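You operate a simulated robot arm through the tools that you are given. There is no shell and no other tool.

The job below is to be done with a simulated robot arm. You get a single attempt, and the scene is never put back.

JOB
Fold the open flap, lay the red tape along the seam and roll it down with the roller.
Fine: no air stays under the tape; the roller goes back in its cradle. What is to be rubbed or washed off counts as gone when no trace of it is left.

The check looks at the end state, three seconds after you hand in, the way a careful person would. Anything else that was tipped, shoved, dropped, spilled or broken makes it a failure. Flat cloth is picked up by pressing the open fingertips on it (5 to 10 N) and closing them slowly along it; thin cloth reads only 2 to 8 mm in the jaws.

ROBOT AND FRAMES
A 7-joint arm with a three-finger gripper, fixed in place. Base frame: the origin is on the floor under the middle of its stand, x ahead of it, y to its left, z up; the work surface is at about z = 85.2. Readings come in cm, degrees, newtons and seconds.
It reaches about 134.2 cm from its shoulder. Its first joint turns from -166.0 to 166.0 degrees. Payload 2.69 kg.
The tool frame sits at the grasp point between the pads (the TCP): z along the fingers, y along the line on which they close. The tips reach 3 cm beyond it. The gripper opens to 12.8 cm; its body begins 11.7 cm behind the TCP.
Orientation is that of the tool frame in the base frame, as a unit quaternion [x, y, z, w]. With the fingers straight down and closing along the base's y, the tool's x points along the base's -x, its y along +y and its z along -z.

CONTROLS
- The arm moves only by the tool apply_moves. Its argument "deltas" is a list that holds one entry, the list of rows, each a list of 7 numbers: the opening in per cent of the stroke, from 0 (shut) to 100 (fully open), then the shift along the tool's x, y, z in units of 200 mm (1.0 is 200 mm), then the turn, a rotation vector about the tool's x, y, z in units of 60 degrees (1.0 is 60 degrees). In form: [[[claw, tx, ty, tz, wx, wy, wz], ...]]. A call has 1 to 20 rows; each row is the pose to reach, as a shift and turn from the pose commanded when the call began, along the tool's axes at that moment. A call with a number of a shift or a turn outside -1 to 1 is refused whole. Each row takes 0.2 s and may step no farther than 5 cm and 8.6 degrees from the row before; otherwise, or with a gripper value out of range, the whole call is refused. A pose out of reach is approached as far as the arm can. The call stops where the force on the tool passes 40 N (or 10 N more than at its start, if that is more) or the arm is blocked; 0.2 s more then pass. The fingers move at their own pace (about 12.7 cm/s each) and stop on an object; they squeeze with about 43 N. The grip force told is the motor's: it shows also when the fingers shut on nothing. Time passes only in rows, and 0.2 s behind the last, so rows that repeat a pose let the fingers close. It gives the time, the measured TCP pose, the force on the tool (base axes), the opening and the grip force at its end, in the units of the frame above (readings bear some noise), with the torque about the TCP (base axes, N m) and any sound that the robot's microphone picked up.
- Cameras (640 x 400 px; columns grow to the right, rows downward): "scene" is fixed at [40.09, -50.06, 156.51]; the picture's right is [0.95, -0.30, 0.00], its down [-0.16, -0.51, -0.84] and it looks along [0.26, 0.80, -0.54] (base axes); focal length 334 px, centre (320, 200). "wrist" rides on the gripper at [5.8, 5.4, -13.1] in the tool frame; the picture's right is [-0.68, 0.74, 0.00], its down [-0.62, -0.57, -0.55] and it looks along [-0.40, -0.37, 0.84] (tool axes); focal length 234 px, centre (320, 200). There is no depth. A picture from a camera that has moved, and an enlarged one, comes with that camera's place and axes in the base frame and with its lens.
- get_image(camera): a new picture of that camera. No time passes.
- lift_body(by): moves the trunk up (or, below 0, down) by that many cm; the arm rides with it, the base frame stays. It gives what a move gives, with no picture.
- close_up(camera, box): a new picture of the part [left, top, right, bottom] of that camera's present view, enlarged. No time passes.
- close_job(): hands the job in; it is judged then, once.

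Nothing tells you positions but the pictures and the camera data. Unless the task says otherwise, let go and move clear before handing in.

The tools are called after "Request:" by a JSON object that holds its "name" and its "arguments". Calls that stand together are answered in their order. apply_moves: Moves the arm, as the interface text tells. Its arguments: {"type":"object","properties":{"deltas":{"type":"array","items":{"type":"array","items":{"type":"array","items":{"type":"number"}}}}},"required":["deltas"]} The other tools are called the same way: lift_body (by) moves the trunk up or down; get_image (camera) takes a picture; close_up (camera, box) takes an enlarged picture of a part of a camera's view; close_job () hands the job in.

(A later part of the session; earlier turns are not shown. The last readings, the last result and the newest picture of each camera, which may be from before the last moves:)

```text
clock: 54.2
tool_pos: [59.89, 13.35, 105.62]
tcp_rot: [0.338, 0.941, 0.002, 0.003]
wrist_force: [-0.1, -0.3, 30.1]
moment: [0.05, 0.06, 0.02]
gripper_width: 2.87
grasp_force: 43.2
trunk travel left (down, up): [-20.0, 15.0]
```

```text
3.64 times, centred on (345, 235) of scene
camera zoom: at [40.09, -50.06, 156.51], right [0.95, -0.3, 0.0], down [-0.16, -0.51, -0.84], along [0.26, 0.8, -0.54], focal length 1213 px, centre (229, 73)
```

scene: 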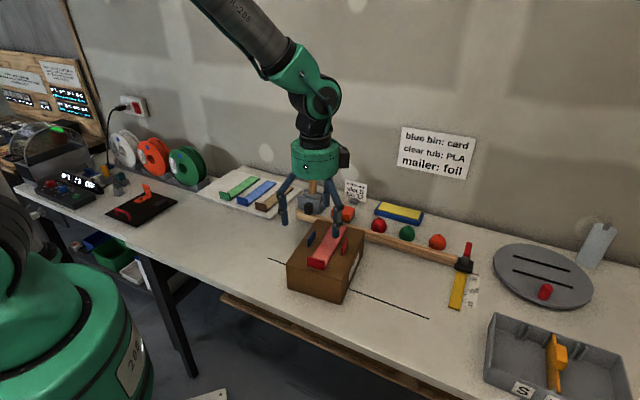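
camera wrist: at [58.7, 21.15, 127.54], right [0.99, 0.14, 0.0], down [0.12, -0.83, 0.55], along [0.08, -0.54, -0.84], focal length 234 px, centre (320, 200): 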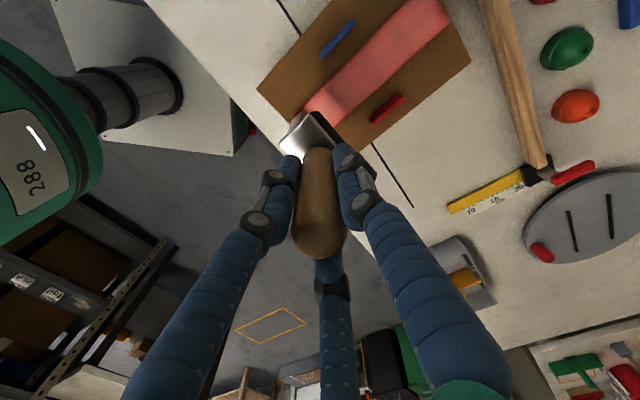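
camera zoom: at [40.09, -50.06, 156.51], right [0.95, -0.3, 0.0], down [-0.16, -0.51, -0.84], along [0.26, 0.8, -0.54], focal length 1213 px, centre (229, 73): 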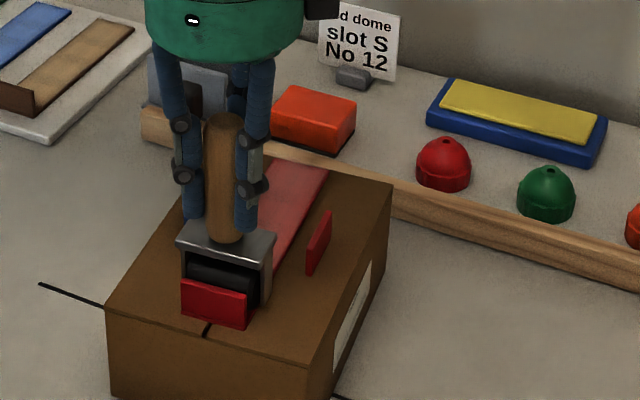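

Contact at about 30 N. I'll ease that slightly, roll back to the tab, then forward a few centimetres and check that nothing slides.

Request:
{"name": "apply_moves", "arguments": {"deltas": [[[0, 0, 0, -0.004, 0, 0, 0], [0, 0, -0.015, -0.004, 0, 0, 0], [0, 0, -0.03, -0.004, 0, 0, 0], [0, 0, 0.01, -0.004, 0, 0, 0], [0, 0, 0.05, -0.004, 0, 0, 0], [0, 0, 0.1, -0.004, 0, 0, 0], [0, 0, 0.15, -0.004, 0, 0, 0], [0, 0, 0.2, -0.004, 0, 0, 0], [0, 0, 0.2, -0.004, 0, 0, 0]]]}}

Request:
{"name": "close_up", "arguments": {"camera": "scene", "box": [290, 180, 400, 290]}}

Request:
{"name": "get_image", "arguments": {"camera": "wrist"}}

```text
clock: 56.2
tool_pos: [62.34, 16.4, 105.63]
tcp_rot: [0.337, 0.941, 0.001, 0.001]
wrist_force: [0.6, -0.3, 34.2]
moment: [0.01, -0.02, 0.01]
gripper_width: 2.86
grasp_force: 43.1
trunk travel left (down, up): [-20.0, 15.0]
```

```text
3.64 times, centred on (345, 235) of scene
camera zoom: at [40.09, -50.06, 156.51], right [0.95, -0.3, 0.0], down [-0.16, -0.51, -0.84], along [0.26, 0.8, -0.54], focal length 1213 px, centre (229, 73)
```

zoom: 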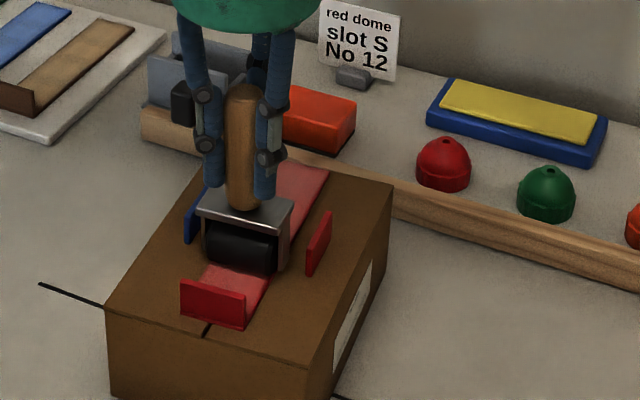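

```text
taken
camera wrist: at [61.15, 24.2, 118.61], right [0.99, 0.14, 0.0], down [0.12, -0.83, 0.55], along [0.08, -0.54, -0.84], focal length 234 px, centre (320, 200)
```

wrist: 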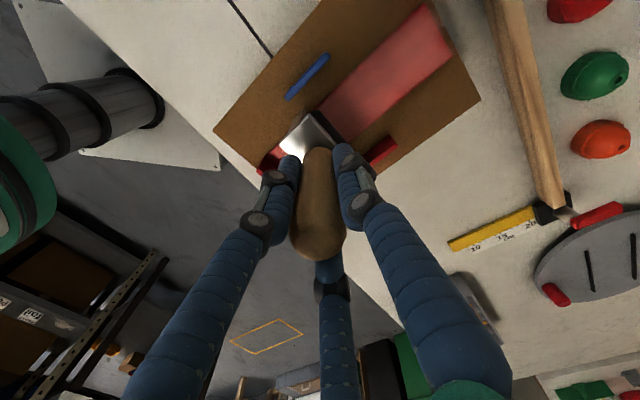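

Request:
{"name": "close_up", "arguments": {"camera": "scene", "box": [305, 205, 360, 275]}}

Request:
{"name": "close_up", "arguments": {"camera": "wrist", "box": [230, 0, 480, 180]}}

```text
5.71 times, centred on (332, 240) of scene
camera zoom: at [40.09, -50.06, 156.51], right [0.95, -0.3, 0.0], down [-0.16, -0.51, -0.84], along [0.26, 0.8, -0.54], focal length 1905 px, centre (249, -29)
```

zoom: 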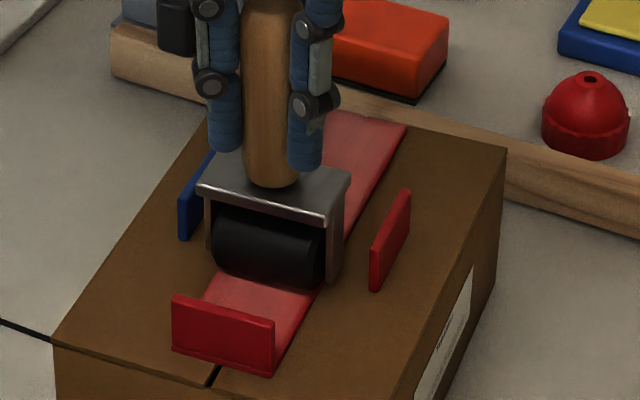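

```text
2.22 times, centred on (355, 90) of wrist
camera zoom: at [61.15, 24.2, 118.61], right [0.99, 0.14, 0.0], down [0.12, -0.83, 0.55], along [0.08, -0.54, -0.84], focal length 520 px, centre (242, 444)
```

zoom: 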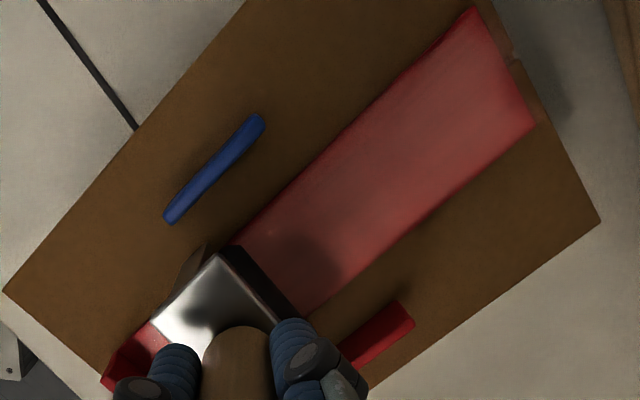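

Rolling works and the box isn't sliding. I'll continue the pass to the far end.

Request:
{"name": "apply_moves", "arguments": {"deltas": [[[0, 0, 0.03, -0.004, 0, 0, 0], [0, 0, 0.08, -0.004, 0, 0, 0], [0, 0, 0.13, -0.004, 0, 0, 0], [0, 0, 0.18, -0.004, 0, 0, 0], [0, 0, 0.23, -0.004, 0, 0, 0], [0, 0, 0.28, -0.004, 0, 0, 0], [0, 0, 0.33, -0.004, 0, 0, 0], [0, 0, 0.38, -0.004, 0, 0, 0], [0, 0, 0.43, -0.004, 0, 0, 0], [0, 0, 0.48, -0.004, 0, 0, 0], [0, 0, 0.52, -0.004, 0, 0, 0], [0, 0, 0.56, -0.004, 0, 0, 0], [0, 0, 0.6, -0.004, 0, 0, 0], [0, 0, 0.64, -0.004, 0, 0, 0], [0, 0, 0.67, -0.004, 0, 0, 0], [0, 0, 0.67, -0.004, 0, 0, 0]]]}}

Request:
{"name": "close_up", "arguments": {"camera": "scene", "box": [290, 180, 400, 290]}}

Request:
{"name": "get_image", "arguments": {"camera": "wrist"}}

```text
clock: 59.6
tool_pos: [70.97, 26.76, 105.65]
tcp_rot: [0.337, 0.942, -0.001, 0.0]
wrist_force: [0.5, 0.2, 15.2]
moment: [0.08, 0.01, -0.01]
gripper_width: 2.87
grasp_force: 43.0
trunk travel left (down, up): [-20.0, 15.0]
```

```text
3.64 times, centred on (345, 235) of scene
camera zoom: at [40.09, -50.06, 156.51], right [0.95, -0.3, 0.0], down [-0.16, -0.51, -0.84], along [0.26, 0.8, -0.54], focal length 1213 px, centre (229, 73)
```

zoom: 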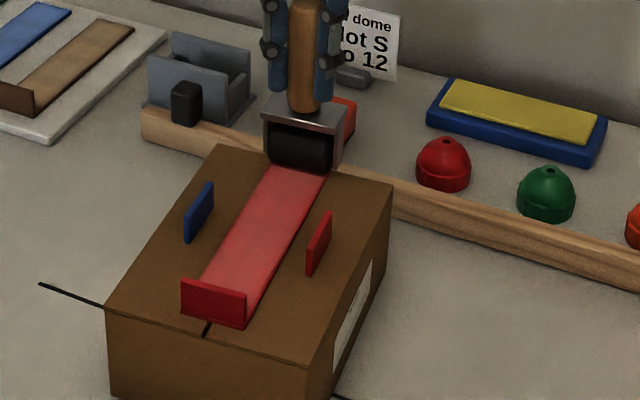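

```text
taken
camera wrist: at [69.7, 34.53, 118.64], right [0.99, 0.14, 0.0], down [0.12, -0.83, 0.55], along [0.08, -0.54, -0.84], focal length 234 px, centre (320, 200)
```

wrist: 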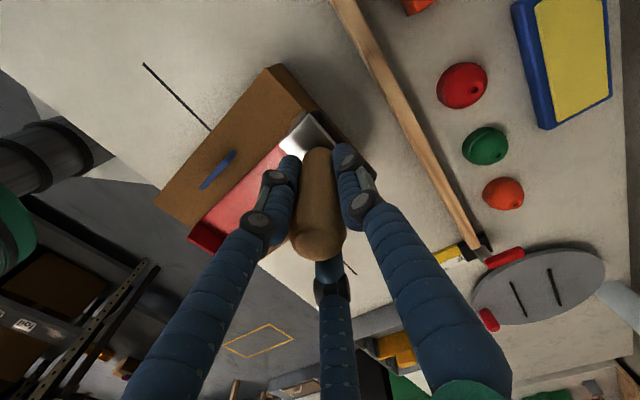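

The pass reached the far end, and the rolled tape looks evenly saturated. I'll finish the last few millimetres and roll back a little to one side with slightly more pressure.

Request:
{"name": "apply_moves", "arguments": {"deltas": [[[0, 0.0, 0.017, 0.004, 0, 0, 0], [0, 0.015, 0.017, 0.004, 0, 0, 0], [0, 0.015, -0.035, 0.004, 0, 0, 0], [0, 0.015, -0.09, 0.004, 0, 0, 0], [0, 0.015, -0.145, 0.004, 0, 0, 0], [0, 0.015, -0.2, 0.003, 0, 0, 0], [0, 0.015, -0.255, 0.002, 0, 0, 0], [0, 0.015, -0.31, 0.001, 0, 0, 0], [0, 0.015, -0.365, 0, 0, 0, 0], [0, 0.015, -0.42, 0, 0, 0, 0], [0, 0.015, -0.475, 0, 0, 0, 0], [0, 0.015, -0.53, 0, 0, 0, 0], [0, 0.015, -0.585, 0, 0, 0, 0], [0, 0.015, -0.64, 0, 0, 0, 0], [0, 0.015, -0.69, 0, 0, 0, 0], [0, 0.015, -0.74, 0, 0, 0, 0], [0, 0.015, -0.79, 0, 0, 0, 0], [0, 0.015, -0.84, 0, 0, 0, 0], [0, 0.015, -0.875, 0, 0, 0, 0], [0, 0.015, -0.895, 0, 0, 0, 0]]]}}

Request:
{"name": "close_up", "arguments": {"camera": "scene", "box": [290, 180, 400, 290]}}

Request:
{"name": "close_up", "arguments": {"camera": "wrist", "box": [230, 0, 480, 180]}}

```text
clock: 63.8
tool_pos: [59.2, 13.16, 105.56]
tcp_rot: [0.336, 0.942, 0.001, 0.001]
wrist_force: [-0.7, 0.9, 21.6]
moment: [0.11, 0.09, 0.01]
gripper_width: 2.88
grasp_force: 42.8
trunk travel left (down, up): [-20.0, 15.0]
```

```text
3.64 times, centred on (345, 235) of scene
camera zoom: at [40.09, -50.06, 156.51], right [0.95, -0.3, 0.0], down [-0.16, -0.51, -0.84], along [0.26, 0.8, -0.54], focal length 1213 px, centre (229, 73)
```

zoom: 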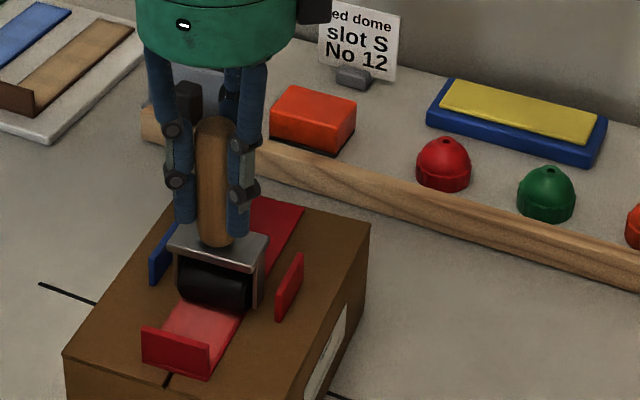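

```text
2.22 times, centred on (355, 90) of wrist
camera zoom: at [58.08, 20.91, 118.61], right [0.99, 0.14, 0.0], down [0.12, -0.83, 0.55], along [0.08, -0.54, -0.84], focal length 520 px, centre (242, 444)
```

zoom: 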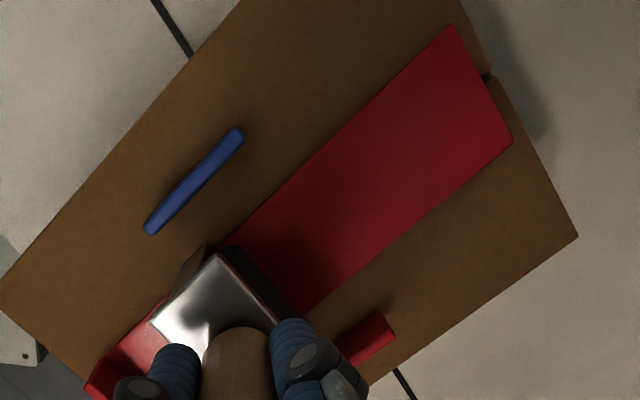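

The return pass turned the rolled part solid red, so that part is bonded, but a short stretch by the tab is still pale. The box has also slid toward the front by a few centimetres, so I'll stop and check before going on.

Request:
{"name": "get_image", "arguments": {"camera": "scene"}}

Request:
{"name": "close_up", "arguments": {"camera": "scene", "box": [240, 200, 440, 340]}}

Request:
{"name": "get_image", "arguments": {"camera": "wrist"}}

```text
taken
```

scene: 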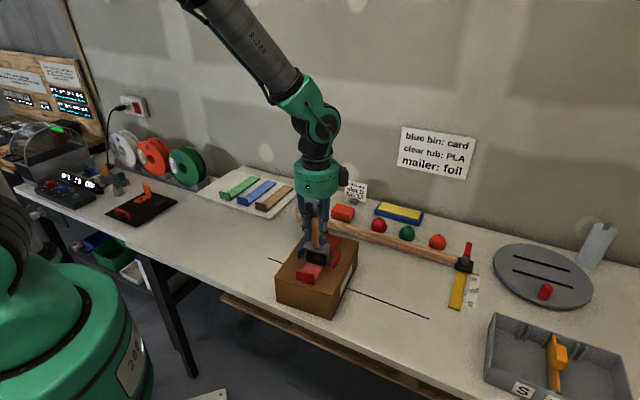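

```text
2.86 times, centred on (340, 270) of scene
camera zoom: at [40.09, -50.06, 156.51], right [0.95, -0.3, 0.0], down [-0.16, -0.51, -0.84], along [0.26, 0.8, -0.54], focal length 953 px, centre (263, 0)
```

zoom: 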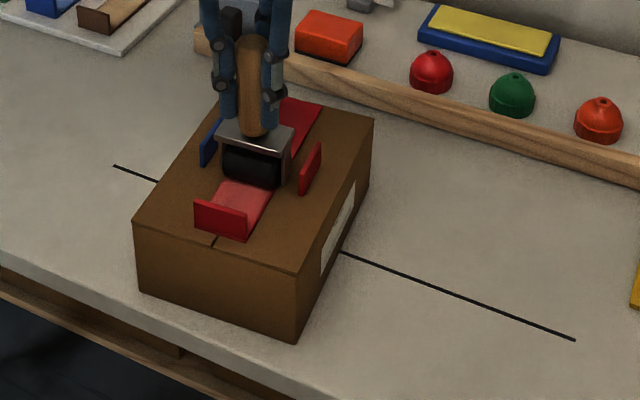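

```text
taken
camera wrist: at [58.08, 20.91, 118.61], right [0.99, 0.14, 0.0], down [0.12, -0.83, 0.55], along [0.08, -0.54, -0.84], focal length 234 px, centre (320, 200)
```

wrist: 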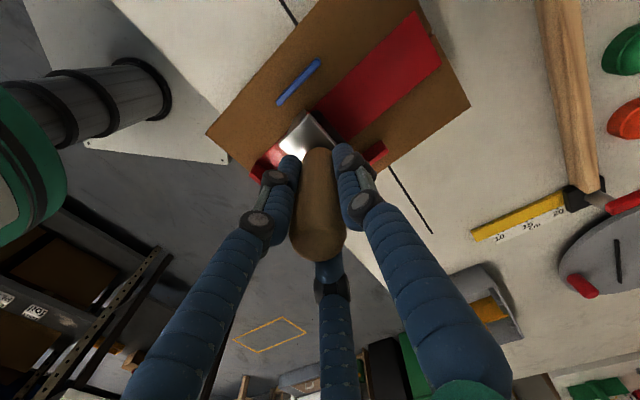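

The box slid about 5 cm toward the front, but it still has a good margin from the table edge. Most likely the roller dropped off the tape's far end and pushed against it on the way back. About 7 cm by the tab still needs rolling, so I'll go on gently toward the tab and watch for sliding.

Request:
{"name": "apply_moves", "arguments": {"deltas": [[[0, -0.007, -0.03, 0, 0, 0, 0], [0, -0.015, -0.06, 0, 0, 0, 0], [0, -0.015, -0.09, 0, 0, 0, 0], [0, -0.015, -0.12, 0, 0, 0, 0], [0, -0.015, -0.15, 0, 0, 0, 0], [0, -0.015, -0.15, 0, 0, 0, 0]]]}}

Request:
{"name": "close_up", "arguments": {"camera": "scene", "box": [240, 200, 440, 340]}}

Request:
{"name": "close_up", "arguments": {"camera": "wrist", "box": [230, 0, 480, 180]}}

```text
clock: 65.2
tool_pos: [57.66, 10.58, 105.64]
tcp_rot: [0.338, 0.941, 0.0, 0.0]
wrist_force: [-0.7, 0.6, 13.8]
moment: [0.12, 0.14, -0.02]
gripper_width: 2.85
grasp_force: 43.2
trunk travel left (down, up): [-20.0, 15.0]
```

```text
2.86 times, centred on (340, 270) of scene
camera zoom: at [40.09, -50.06, 156.51], right [0.95, -0.3, 0.0], down [-0.16, -0.51, -0.84], along [0.26, 0.8, -0.54], focal length 953 px, centre (263, 0)
```

zoom: 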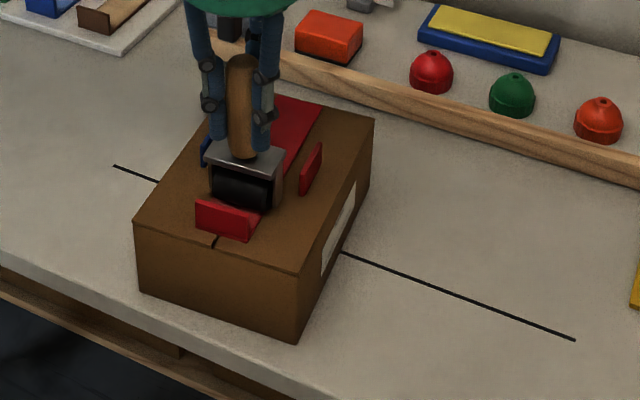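

```text
2.22 times, centred on (355, 90) of wrist
camera zoom: at [56.45, 18.39, 118.63], right [0.99, 0.14, 0.0], down [0.12, -0.83, 0.55], along [0.08, -0.54, -0.84], focal length 520 px, centre (242, 444)
```

zoom: 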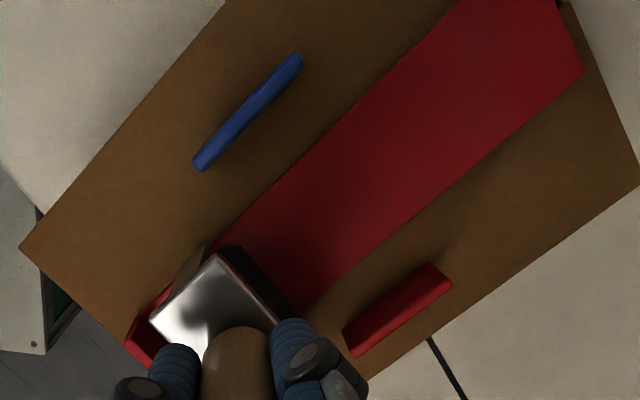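

No sliding this time, and the tape behind the roller is solid. I'll continue the last bit toward the tab with slightly more pressure.

Request:
{"name": "apply_moves", "arguments": {"deltas": [[[0, 0, 0, 0.003, 0, 0, 0], [0, 0, -0.03, 0.003, 0, 0, 0], [0, 0, -0.06, 0.003, 0, 0, 0], [0, 0, -0.09, 0.003, 0, 0, 0], [0, 0, -0.1, 0.003, 0, 0, 0], [0, 0, -0.1, 0.003, 0, 0, 0]]]}}

Request:
{"name": "close_up", "arguments": {"camera": "scene", "box": [280, 220, 370, 310]}}

Request:
{"name": "close_up", "arguments": {"camera": "wrist", "box": [230, 0, 480, 180]}}

```text
clock: 66.6
tool_pos: [56.38, 9.24, 105.6]
tcp_rot: [0.337, 0.941, 0.0, 0.0]
wrist_force: [0.0, 1.2, 18.6]
moment: [0.07, 0.04, 0.01]
gripper_width: 2.87
grasp_force: 43.0
trunk travel left (down, up): [-20.0, 15.0]
```

```text
4.44 times, centred on (325, 265) of scene
camera zoom: at [40.09, -50.06, 156.51], right [0.95, -0.3, 0.0], down [-0.16, -0.51, -0.84], along [0.26, 0.8, -0.54], focal length 1482 px, centre (298, -89)
```

zoom: 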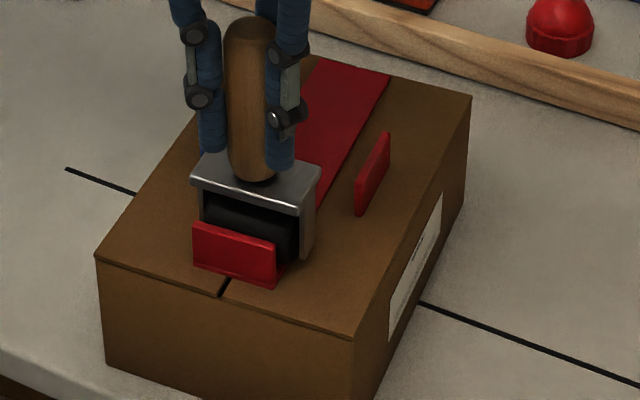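

```text
2.22 times, centred on (355, 90) of wrist
camera zoom: at [55.15, 16.87, 118.59], right [0.99, 0.14, 0.0], down [0.12, -0.83, 0.55], along [0.08, -0.54, -0.84], focal length 520 px, centre (242, 444)
```

zoom: 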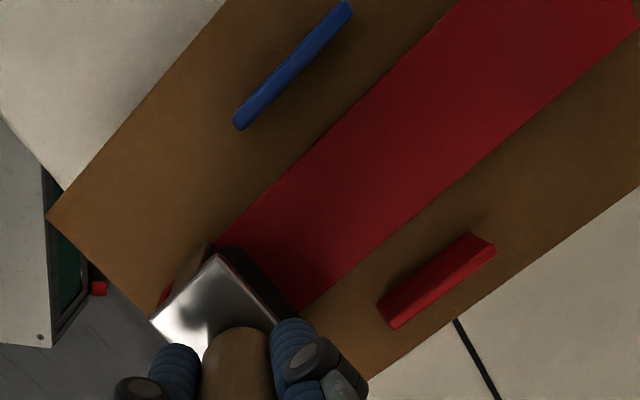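

Request:
{"name": "apply_moves", "arguments": {"deltas": [[[0, 0, -0.012, 0, 0, 0, 0], [0, 0, -0.022, 0, 0, 0, 0], [0, 0, -0.03, 0, 0, 0, 0], [0, 0, -0.03, 0, 0, 0, 0]]]}}

Request:
{"name": "close_up", "arguments": {"camera": "scene", "box": [280, 220, 370, 310]}}

```text
clock: 67.6
tool_pos: [55.95, 8.7, 105.61]
tcp_rot: [0.337, 0.941, 0.001, 0.001]
wrist_force: [6.6, 6.9, 23.5]
moment: [0.69, -0.64, 0.03]
gripper_width: 2.87
grasp_force: 42.8
trunk travel left (down, up): [-20.0, 15.0]
```

```text
4.44 times, centred on (325, 265) of scene
camera zoom: at [40.09, -50.06, 156.51], right [0.95, -0.3, 0.0], down [-0.16, -0.51, -0.84], along [0.26, 0.8, -0.54], focal length 1482 px, centre (298, -89)
```

zoom: 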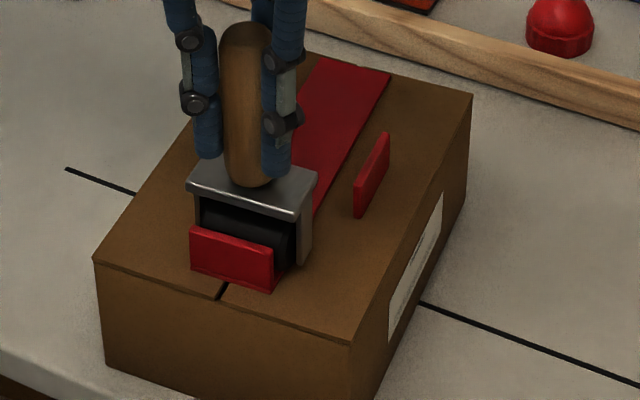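

The roller is now up against the tab, as a small horizontal force shows. I'll lift slightly, shift 3 mm to centre on the tape, set down again and roll forward.

Request:
{"name": "apply_moves", "arguments": {"deltas": [[[0, 0, 0.01, -0.01, 0, 0, 0], [0, 0.008, 0.02, -0.03, 0, 0, 0], [0, 0.016, 0.02, -0.03, 0, 0, 0], [0, 0.016, 0.02, -0.01, 0, 0, 0], [0, 0.016, 0.02, 0.0, 0, 0, 0], [0, 0.016, 0.02, 0.002, 0, 0, 0], [0, 0.016, 0.02, 0.002, 0, 0, 0]]]}}

Request:
{"name": "apply_moves", "arguments": {"deltas": [[[0, 0, 0.03, 0, 0, 0, 0], [0, 0, 0.07, 0, 0, 0, 0], [0, 0, 0.11, 0, 0, 0, 0], [0, 0, 0.15, 0, 0, 0, 0], [0, 0, 0.19, 0, 0, 0, 0], [0, 0, 0.23, 0, 0, 0, 0], [0, 0, 0.27, 0, 0, 0, 0], [0, 0, 0.31, 0, 0, 0, 0], [0, 0, 0.35, 0, 0, 0, 0], [0, 0, 0.35, 0, 0, 0, 0]]]}}

Request:
{"name": "close_up", "arguments": {"camera": "scene", "box": [280, 210, 380, 310]}}

Request:
{"name": "get_image", "arguments": {"camera": "wrist"}}

```text
clock: 69.2
tool_pos: [56.01, 9.04, 105.6]
tcp_rot: [0.337, 0.941, 0.001, 0.002]
wrist_force: [-0.3, -0.9, 15.5]
moment: [0.06, 0.07, -0.02]
gripper_width: 2.87
grasp_force: 42.8
trunk travel left (down, up): [-20.0, 15.0]
```

```text
clock: 71.4
tool_pos: [60.51, 14.53, 105.56]
tcp_rot: [0.336, 0.942, 0.0, 0.0]
wrist_force: [-0.3, -0.9, 18.1]
moment: [0.0, 0.0, 0.0]
gripper_width: 2.88
grasp_force: 42.6
trunk travel left (down, up): [-20.0, 15.0]
```

```text
4.00 times, centred on (330, 260) of scene
camera zoom: at [40.09, -50.06, 156.51], right [0.95, -0.3, 0.0], down [-0.16, -0.51, -0.84], along [0.26, 0.8, -0.54], focal length 1334 px, centre (280, -40)
```

zoom: 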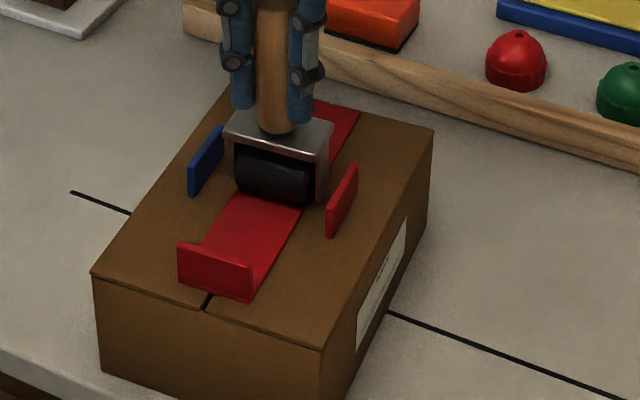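

```text
taken
camera wrist: at [59.23, 22.35, 118.57], right [0.99, 0.14, 0.0], down [0.12, -0.83, 0.55], along [0.08, -0.54, -0.84], focal length 234 px, centre (320, 200)
```

wrist: 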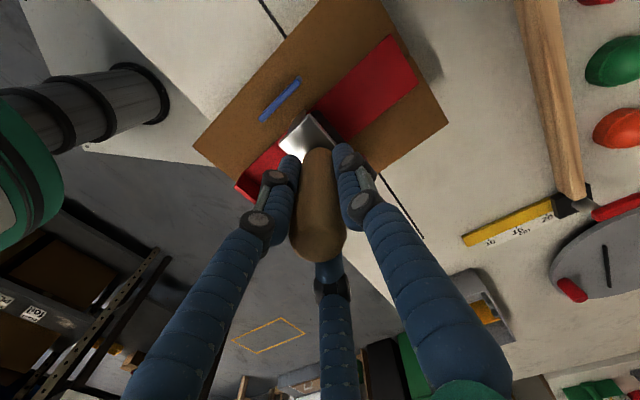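

The stretch by the tab is now solid red as well. I'll run this pass on toward the far end, stopping short of the edge, then lift off.

Request:
{"name": "apply_moves", "arguments": {"deltas": [[[0, 0, 0.04, 0, 0, 0, 0], [0, 0, 0.08, 0, 0, 0, 0], [0, 0, 0.12, 0, 0, 0, 0], [0, 0, 0.16, 0, 0, 0, 0], [0, 0, 0.2, 0, 0, 0, 0], [0, 0, 0.24, 0, 0, 0, 0], [0, 0, 0.28, 0, 0, 0, 0], [0, 0, 0.32, 0, 0, 0, 0], [0, 0, 0.36, 0, 0, 0, 0], [0, 0, 0.4, 0, 0, 0, 0], [0, 0, 0.44, 0, 0, 0, 0], [0, 0, 0.465, 0, 0, 0, 0], [0, 0, 0.465, 0, 0, 0, 0]]]}}

Request:
{"name": "close_up", "arguments": {"camera": "scene", "box": [270, 200, 390, 320]}}

Request:
{"name": "get_image", "arguments": {"camera": "wrist"}}

```text
clock: 74.2
tool_pos: [66.29, 21.78, 105.53]
tcp_rot: [0.338, 0.941, 0.0, 0.001]
wrist_force: [0.5, -0.2, 19.7]
moment: [0.02, 0.03, 0.04]
gripper_width: 2.87
grasp_force: 42.8
trunk travel left (down, up): [-20.0, 15.0]
```

```text
3.33 times, centred on (330, 260) of scene
camera zoom: at [40.09, -50.06, 156.51], right [0.95, -0.3, 0.0], down [-0.16, -0.51, -0.84], along [0.26, 0.8, -0.54], focal length 1112 px, centre (287, 0)
```

zoom: 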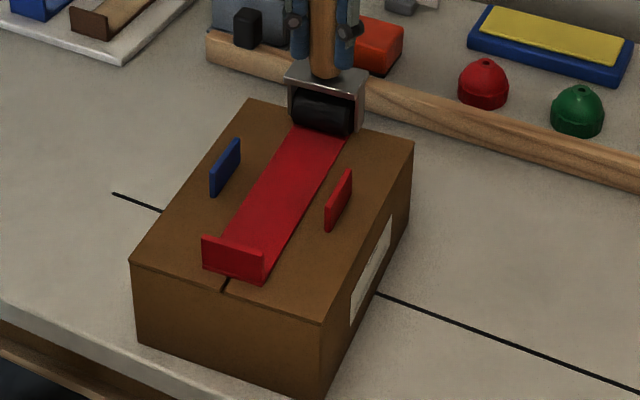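

```text
taken
camera wrist: at [65.14, 29.51, 118.53], right [0.99, 0.14, 0.0], down [0.12, -0.83, 0.55], along [0.08, -0.54, -0.84], focal length 234 px, centre (320, 200)
```

wrist: 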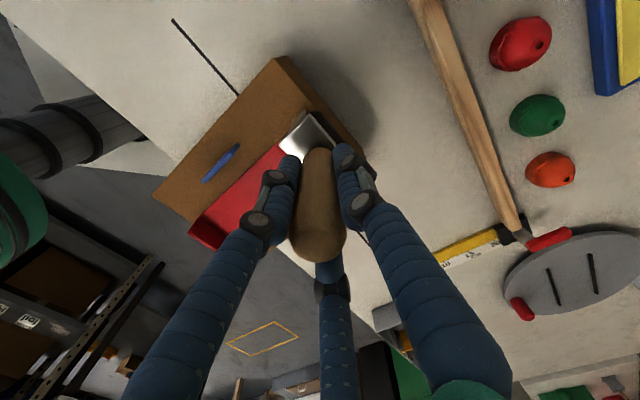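

The whole strip is solid red from the tab to the far end. I'll lift the roller off and carry it back toward the cradle.

Request:
{"name": "apply_moves", "arguments": {"deltas": [[[0, 0, 0, -0.1, 0, 0, 0], [0, 0, 0, -0.3, 0, 0, 0], [0, 0, 0, -0.5, 0, 0, 0], [0, 0, 0, -0.6535, 0, 0, 0]]]}}

Request:
{"name": "apply_moves", "arguments": {"deltas": [[[0, 0.107, 0.167, 0, 0, 0, 0.023], [0, 0.214, 0.334, 0, 0, 0, 0.046], [0, 0.321, 0.501, 0, 0, 0, 0.069], [0, 0.428, 0.668, 0, 0, 0, 0.092]]]}}

Request:
{"name": "get_image", "arguments": {"camera": "wrist"}}

Request:
{"name": "close_up", "arguments": {"camera": "scene", "box": [270, 200, 390, 320]}}

```text
clock: 75.2
tool_pos: [66.31, 21.7, 118.53]
tcp_rot: [0.337, 0.942, -0.001, 0.0]
wrist_force: [0.6, 0.2, -1.3]
moment: [0.01, 0.01, -0.01]
gripper_width: 2.88
grasp_force: 42.9
trunk travel left (down, up): [-20.0, 15.0]
```

```text
clock: 76.2
tool_pos: [68.17, 37.55, 118.51]
tcp_rot: [0.383, 0.924, -0.001, 0.0]
wrist_force: [0.6, 0.3, -2.2]
moment: [0.01, 0.0, -0.01]
gripper_width: 2.87
grasp_force: 42.6
trunk travel left (down, up): [-20.0, 15.0]
```

```text
taken
camera wrist: at [67.79, 45.38, 131.45], right [1.0, 0.04, 0.0], down [0.04, -0.83, 0.55], along [0.02, -0.55, -0.84], focal length 234 px, centre (320, 200)
```

wrist: 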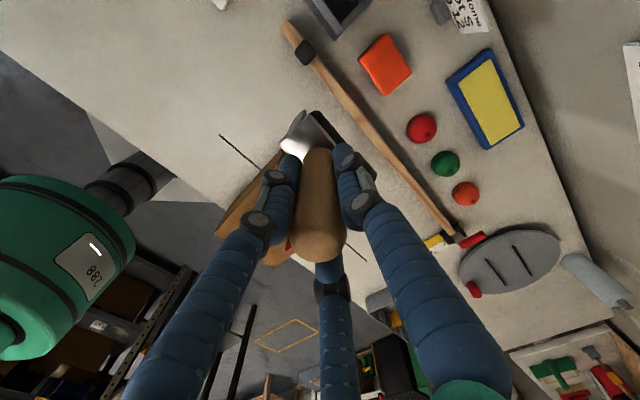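

```text
3.33 times, centred on (330, 260) of scene
camera zoom: at [40.09, -50.06, 156.51], right [0.95, -0.3, 0.0], down [-0.16, -0.51, -0.84], along [0.26, 0.8, -0.54], focal length 1112 px, centre (287, 0)
```

zoom: 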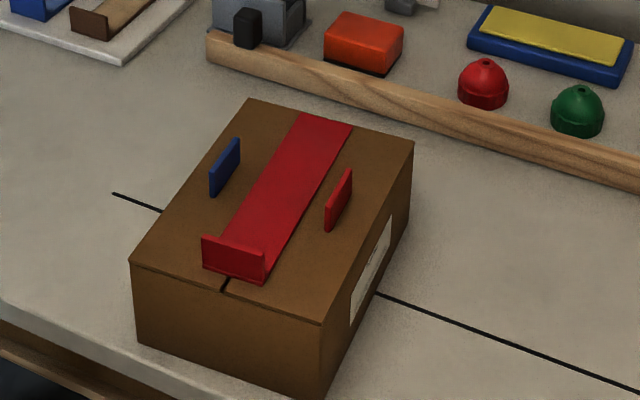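

The strip is uniformly red. Now I'll position over the cradle, tilting back to the handle's original lean.

Request:
{"name": "apply_moves", "arguments": {"deltas": [[[0, 0.124, 0.156, 0, 0, 0, 0], [0, 0.247, 0.311, 0, 0, 0, 0], [0, 0.37, 0.467, 0, 0, 0, 0], [0, 0.4935, 0.6225, 0, 0, 0, 0], [0, 0.4935, 0.6225, 0, 0, 0, 0]]]}}

Request:
{"name": "apply_moves", "arguments": {"deltas": [[[0, 0, 0, 0.13, 0.052, 0, 0], [0, 0, 0, 0.27, 0.105, 0, 0], [0, 0, 0, 0.395, 0.157, 0, 0], [0, 0, 0, 0.395, 0.157, 0, 0]]]}}

Request:
{"name": "get_image", "arguments": {"camera": "wrist"}}

Request:
{"name": "close_up", "arguments": {"camera": "scene", "box": [260, 110, 380, 230]}}

```text
clock: 77.4
tool_pos: [69.95, 53.4, 118.52]
tcp_rot: [0.383, 0.924, -0.002, 0.0]
wrist_force: [-0.7, 1.7, -2.1]
moment: [-0.12, -0.01, 0.03]
gripper_width: 2.86
grasp_force: 43.2
trunk travel left (down, up): [-20.0, 15.0]
```

```text
clock: 78.4
tool_pos: [70.13, 53.34, 110.48]
tcp_rot: [0.382, 0.92, -0.076, -0.033]
wrist_force: [-0.8, 0.5, -2.3]
moment: [-0.01, 0.02, 0.02]
gripper_width: 2.88
grasp_force: 43.1
trunk travel left (down, up): [-20.0, 15.0]
```

```text
taken
camera wrist: at [71.09, 62.63, 122.5], right [0.99, 0.04, -0.12], down [0.11, -0.77, 0.63], along [-0.07, -0.64, -0.76], focal length 234 px, centre (320, 200)
```

wrist: 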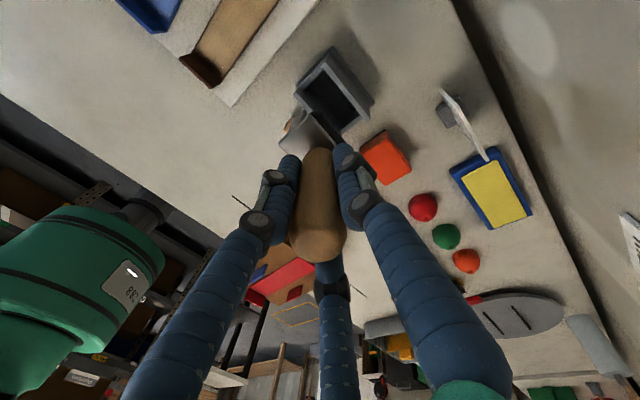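

```text
3.33 times, centred on (320, 170) of scene
camera zoom: at [40.09, -50.06, 156.51], right [0.95, -0.3, 0.0], down [-0.16, -0.51, -0.84], along [0.26, 0.8, -0.54], focal length 1112 px, centre (320, 300)
```

zoom: 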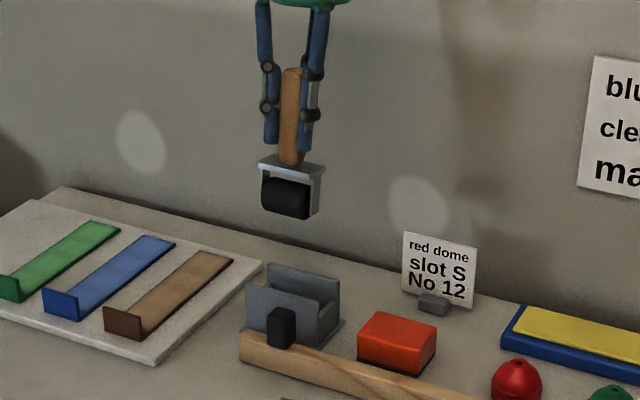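

The pose matches the one right after lift-out. I'll lower partway and check that it lines up with the cradle.

Request:
{"name": "apply_moves", "arguments": {"deltas": [[[0, 0, 0.02, 0.12, 0, 0, 0], [0, 0, 0.04, 0.24, 0, 0, 0], [0, 0, 0.0611, 0.37, 0, 0, 0], [0, 0, 0.0611, 0.37, 0, 0, 0]]]}}

Request:
{"name": "close_up", "arguments": {"camera": "scene", "box": [270, 150, 360, 230]}}

Request:
{"name": "close_up", "arguments": {"camera": "wrist", "box": [240, 20, 420, 160]}}

```text
clock: 79.4
tool_pos: [70.1, 53.2, 103.03]
tcp_rot: [0.381, 0.921, -0.077, -0.031]
wrist_force: [0.3, -0.8, -2.8]
moment: [0.01, 0.04, -0.01]
gripper_width: 2.87
grasp_force: 42.6
trunk travel left (down, up): [-20.0, 15.0]
```

```text
5.00 times, centred on (315, 190) of scene
camera zoom: at [40.09, -50.06, 156.51], right [0.95, -0.3, 0.0], down [-0.16, -0.51, -0.84], along [0.26, 0.8, -0.54], focal length 1667 px, centre (345, 250)
```

zoom: 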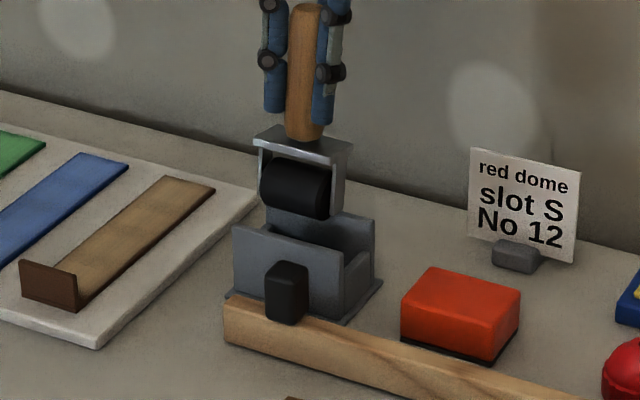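

```text
2.86 times, centred on (330, 90) of wrist
camera zoom: at [71.1, 62.56, 114.97], right [0.99, 0.04, -0.12], down [0.11, -0.77, 0.63], along [-0.07, -0.64, -0.76], focal length 669 px, centre (291, 514)
```

zoom: 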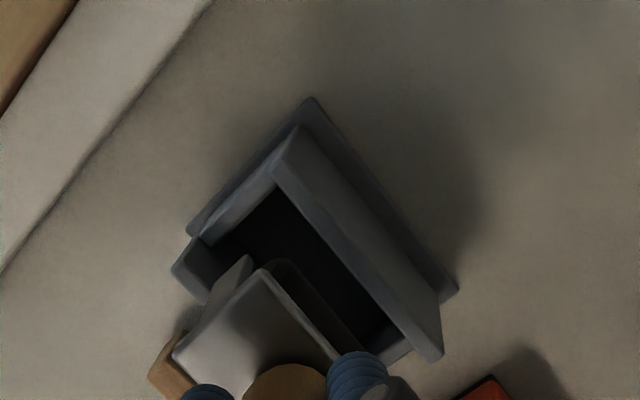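

Request:
{"name": "apply_moves", "arguments": {"deltas": [[[0, 0, 0.012, 0.07, 0, 0, 0], [0, 0, 0.023, 0.14, 0, 0, 0], [0, 0, 0.034, 0.205, 0, 0, 0], [0, 0, 0.0448, 0.2715, 0, 0, 0], [0, 0, 0.0448, 0.2715, 0, 0, 0]]]}}

Request:
{"name": "close_up", "arguments": {"camera": "scene", "box": [270, 150, 360, 230]}}

```text
clock: 80.6
tool_pos: [69.97, 53.33, 97.48]
tcp_rot: [0.381, 0.921, -0.076, -0.032]
wrist_force: [0.9, 0.1, -1.8]
moment: [-0.02, 0.02, -0.01]
gripper_width: 2.9
grasp_force: 42.9
trunk travel left (down, up): [-20.0, 15.0]
```

```text
5.00 times, centred on (315, 190) of scene
camera zoom: at [40.09, -50.06, 156.51], right [0.95, -0.3, 0.0], down [-0.16, -0.51, -0.84], along [0.26, 0.8, -0.54], focal length 1667 px, centre (345, 250)
```

zoom: 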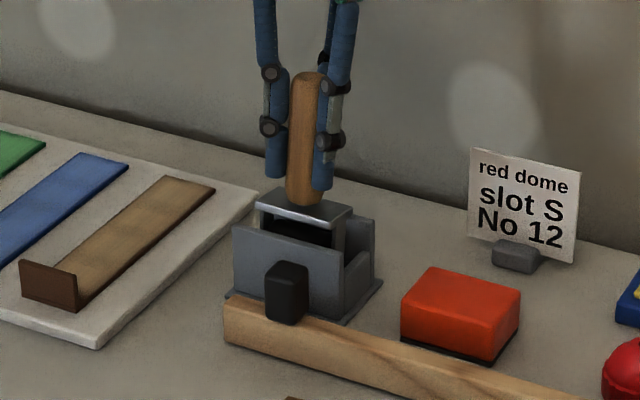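

The roller has gone into the cradle with no side load. I'll take the last centimetre slowly.

Request:
{"name": "apply_moves", "arguments": {"deltas": [[[0, 0, 0.004, 0.022, 0, 0, 0], [0, 0, 0.0065, 0.04, 0, 0, 0], [0, 0, 0.0085, 0.052, 0, 0, 0], [0, 0, 0.0085, 0.052, 0, 0, 0]]]}}

Request:
{"name": "close_up", "arguments": {"camera": "scene", "box": [270, 150, 360, 230]}}

```text
clock: 81.6
tool_pos: [69.9, 53.31, 96.58]
tcp_rot: [0.381, 0.921, -0.076, -0.031]
wrist_force: [-3.9, -3.0, 0.8]
moment: [0.12, 0.22, 0.26]
gripper_width: 2.87
grasp_force: 43.2
trunk travel left (down, up): [-20.0, 15.0]
```

```text
5.00 times, centred on (315, 190) of scene
camera zoom: at [40.09, -50.06, 156.51], right [0.95, -0.3, 0.0], down [-0.16, -0.51, -0.84], along [0.26, 0.8, -0.54], focal length 1667 px, centre (345, 250)
```

zoom: 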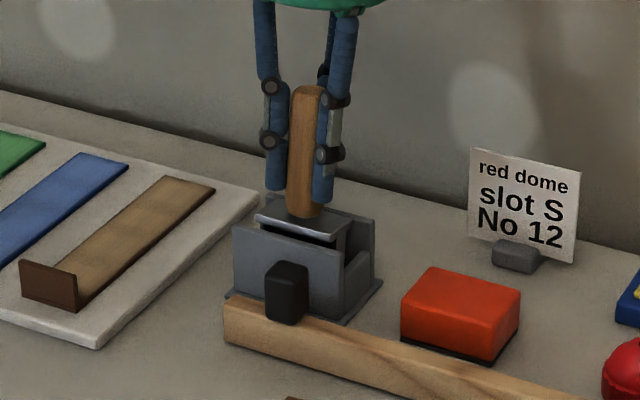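

Request:
{"name": "apply_moves", "arguments": {"deltas": [[[0, 0, 0.0016, 0.0099, 0, 0, 0], [0, 0, 0.0016, 0.0099, 0, 0, 0]]]}}

Request:
{"name": "close_up", "arguments": {"camera": "scene", "box": [290, 160, 345, 225]}}

Request:
{"name": "close_up", "arguments": {"camera": "wrist", "box": [220, 40, 420, 260]}}

```text
clock: 82.2
tool_pos: [70.02, 53.3, 96.33]
tcp_rot: [0.382, 0.921, -0.077, -0.031]
wrist_force: [-3.3, -4.0, 0.4]
moment: [-0.17, 0.25, 0.18]
gripper_width: 2.88
grasp_force: 42.8
trunk travel left (down, up): [-20.0, 15.0]
```

```text
6.15 times, centred on (318, 192) of scene
camera zoom: at [40.09, -50.06, 156.51], right [0.95, -0.3, 0.0], down [-0.16, -0.51, -0.84], along [0.26, 0.8, -0.54], focal length 2052 px, centre (335, 246)
```

zoom: 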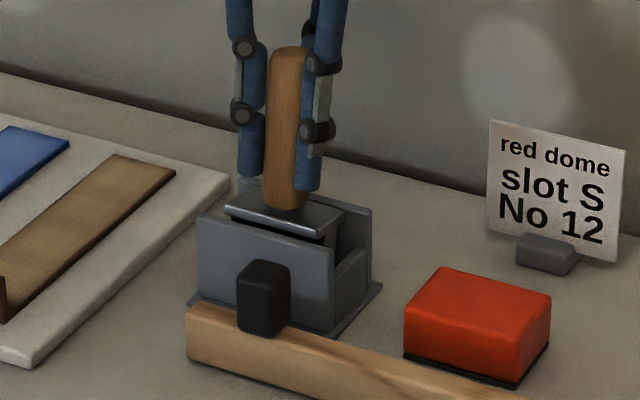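

```text
1.82 times, centred on (320, 150) of wrist
camera zoom: at [71.05, 62.57, 108.29], right [0.99, 0.04, -0.12], down [0.11, -0.77, 0.63], along [-0.07, -0.64, -0.76], focal length 426 px, centre (320, 291)
```

zoom: 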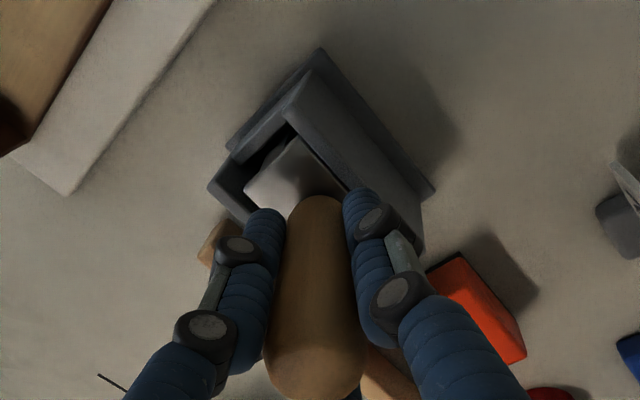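

Request:
{"name": "apply_moves", "arguments": {"deltas": [[[0, 0, 0.0008, 0.005, 0, 0, 0], [0, 0, 0.0016, 0.0099, 0, 0, 0], [0, 0, 0.0016, 0.0099, 0, 0, 0]]]}}

```text
clock: 83.0
tool_pos: [69.98, 53.33, 96.29]
tcp_rot: [0.381, 0.921, -0.076, -0.031]
wrist_force: [-3.9, -4.7, -0.2]
moment: [-0.15, 0.23, 0.2]
gripper_width: 2.85
grasp_force: 43.2
trunk travel left (down, up): [-20.0, 15.0]
```

Request:
{"name": "apply_moves", "arguments": {"deltas": [[[0, 0, 0.0008, 0.005, 0, 0, 0], [0, 0, 0.0016, 0.0099, 0, 0, 0], [0, 0, 0.0016, 0.0099, 0, 0, 0]]]}}

Request:
{"name": "close_up", "arguments": {"camera": "scene", "box": [290, 160, 345, 225]}}

```text
clock: 83.8
tool_pos: [70.01, 53.39, 96.07]
tcp_rot: [0.381, 0.921, -0.075, -0.031]
wrist_force: [-4.8, -5.5, 7.6]
moment: [-0.26, 0.42, 0.19]
gripper_width: 2.89
grasp_force: 42.5
trunk travel left (down, up): [-20.0, 15.0]
```

```text
6.15 times, centred on (318, 192) of scene
camera zoom: at [40.09, -50.06, 156.51], right [0.95, -0.3, 0.0], down [-0.16, -0.51, -0.84], along [0.26, 0.8, -0.54], focal length 2052 px, centre (335, 246)
```

zoom: 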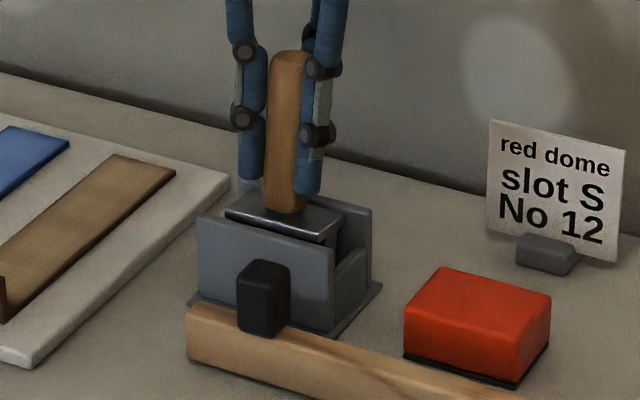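

The roller has bottomed out in the cradle and matches its original picture. I'll release it and back off along the handle axis.

Request:
{"name": "apply_moves", "arguments": {"deltas": [[[25, 0, 0, -0.005, 0, 0, 0], [35, 0, 0, -0.005, 0, 0, 0], [50, 0, 0, -0.005, 0, 0, 0], [80, 0, 0, -0.005, 0, 0, 0], [80, 0, 0, -0.005, 0, 0, 0]]]}}

Request:
{"name": "close_up", "arguments": {"camera": "scene", "box": [290, 160, 345, 225]}}

Request:
{"name": "get_image", "arguments": {"camera": "wrist"}}

```text
clock: 85.0
tool_pos: [69.95, 53.35, 96.03]
tcp_rot: [0.381, 0.921, -0.076, -0.031]
wrist_force: [0.1, -0.4, -0.6]
moment: [0.0, -0.02, 0.0]
gripper_width: 10.25
grasp_force: 0.0
trunk travel left (down, up): [-20.0, 15.0]
```

```text
6.15 times, centred on (318, 192) of scene
camera zoom: at [40.09, -50.06, 156.51], right [0.95, -0.3, 0.0], down [-0.16, -0.51, -0.84], along [0.26, 0.8, -0.54], focal length 2052 px, centre (335, 246)
```

zoom: 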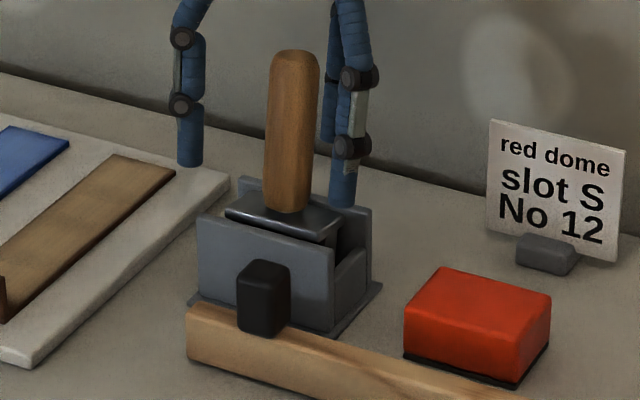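

```text
taken
camera wrist: at [71.07, 62.62, 108.04], right [0.99, 0.04, -0.12], down [0.1, -0.77, 0.63], along [-0.07, -0.64, -0.76], focal length 234 px, centre (320, 200)
```

wrist: 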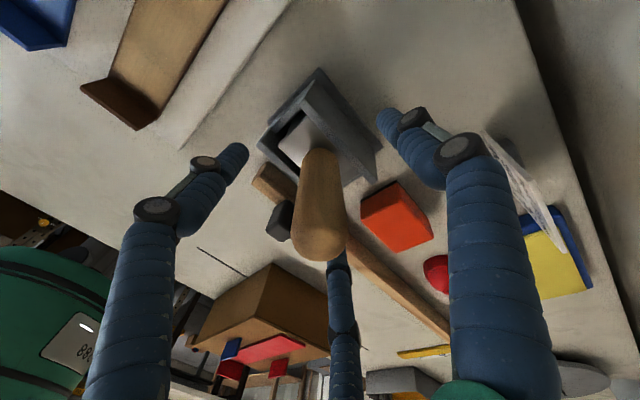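

The roller is back in its cradle, leaning as it did at the start. I'll withdraw along the handle axis and then inspect everything.

Request:
{"name": "apply_moves", "arguments": {"deltas": [[[80, 0, 0, -0.15, 0, 0, 0], [80, 0, 0, -0.35, 0, 0, 0], [80, 0, 0, -0.55, 0, 0, 0], [80, 0, 0, -0.75, 0, 0, 0], [80, 0, 0, -0.95, 0, 0, 0], [80, 0, 0, -0.95, 0, 0, 0]]]}}

Request:
{"name": "apply_moves", "arguments": {"deltas": [[[80, 0, -0.2, 0, -0.06, 0, 0], [80, 0, -0.4, 0, -0.11, 0, 0], [80, 0, -0.6, 0, -0.157, 0, 0], [80, 0, -0.6, 0, -0.157, 0, 0]]]}}

Request:
{"name": "get_image", "arguments": {"camera": "scene"}}

Request:
{"name": "close_up", "arguments": {"camera": "scene", "box": [260, 220, 380, 320]}}

Request:
{"name": "get_image", "arguments": {"camera": "wrist"}}

```text
clock: 86.4
tool_pos: [72.24, 55.56, 114.85]
tcp_rot: [0.382, 0.921, -0.076, -0.032]
wrist_force: [-0.5, -0.3, 0.6]
moment: [0.01, 0.01, 0.0]
gripper_width: 10.26
grasp_force: 0.0
trunk travel left (down, up): [-20.0, 15.0]
```

```text
clock: 87.4
tool_pos: [63.83, 46.97, 116.86]
tcp_rot: [0.383, 0.924, 0.001, 0.0]
wrist_force: [-0.4, -0.8, 1.1]
moment: [0.05, -0.04, 0.02]
gripper_width: 10.22
grasp_force: 0.0
trunk travel left (down, up): [-20.0, 15.0]
```

```text
taken
```

scene: 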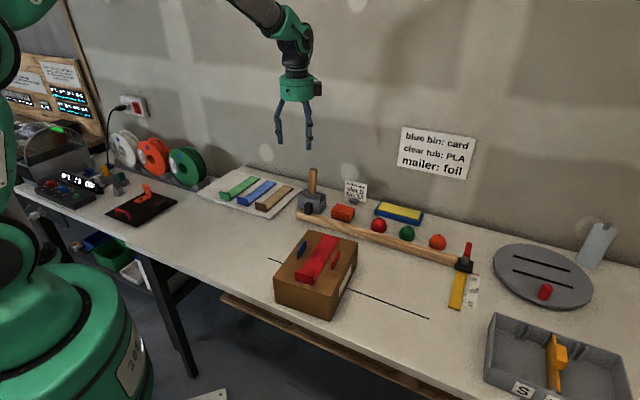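

```text
4.00 times, centred on (320, 270) of scene
camera zoom: at [40.09, -50.06, 156.51], right [0.95, -0.3, 0.0], down [-0.16, -0.51, -0.84], along [0.26, 0.8, -0.54], focal length 1334 px, centre (320, -80)
```

zoom: 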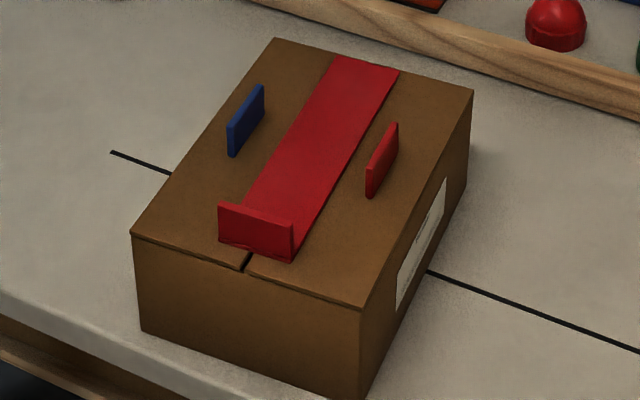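

```text
taken
camera wrist: at [63.45, 54.86, 129.92], right [1.0, 0.04, 0.0], down [0.04, -0.84, 0.55], along [0.02, -0.55, -0.84], focal length 234 px, centre (320, 200)
```

wrist: 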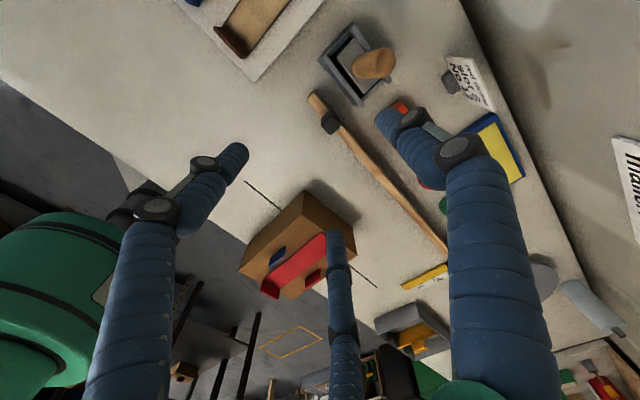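

The roller is parked, the tape covers the seam, and the surroundings look untouched. I'll take a closer look at the tape from above.

Request:
{"name": "apply_moves", "arguments": {"deltas": [[[100, -0.13, -0.163, 0.05, 0, 0, 0], [100, -0.26, -0.326, 0.1, 0, 0, 0], [100, -0.39, -0.49, 0.15, 0, 0, 0], [100, -0.52, -0.653, 0.2, 0, 0, 0], [100, -0.65, -0.816, 0.27, 0, 0, 0], [100, -0.785, -0.98, 0.345, 0, 0, 0], [100, -0.785, -0.98, 0.345, 0, 0, 0]]]}}

Request:
{"name": "get_image", "arguments": {"camera": "wrist"}}

Request:
{"name": "close_up", "arguments": {"camera": "wrist", "box": [200, 60, 480, 240]}}

```text
clock: 89.0
tool_pos: [61.13, 22.2, 109.93]
tcp_rot: [0.382, 0.924, 0.0, 0.0]
wrist_force: [-0.1, -0.7, 0.3]
moment: [0.03, 0.01, 0.01]
gripper_width: 12.79
grasp_force: 0.0
trunk travel left (down, up): [-20.0, 15.0]
```

```text
taken
camera wrist: at [60.71, 29.96, 122.9], right [1.0, 0.04, 0.0], down [0.04, -0.84, 0.55], along [0.02, -0.55, -0.84], focal length 234 px, centre (320, 200)
```

wrist: 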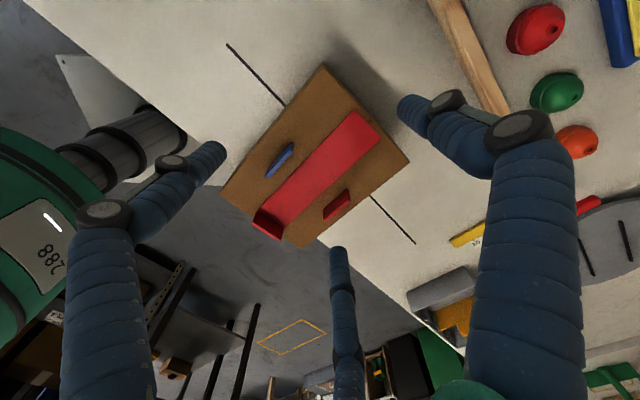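

```text
2.22 times, centred on (340, 150) of wrist
camera zoom: at [60.71, 29.96, 122.9], right [1.0, 0.04, 0.0], down [0.04, -0.84, 0.55], along [0.02, -0.55, -0.84], focal length 520 px, centre (276, 311)
```

zoom: 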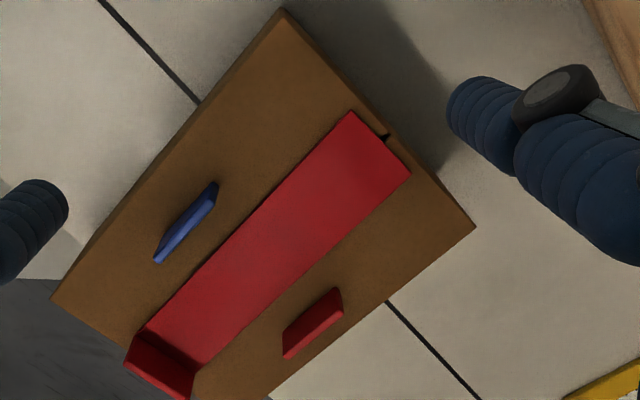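

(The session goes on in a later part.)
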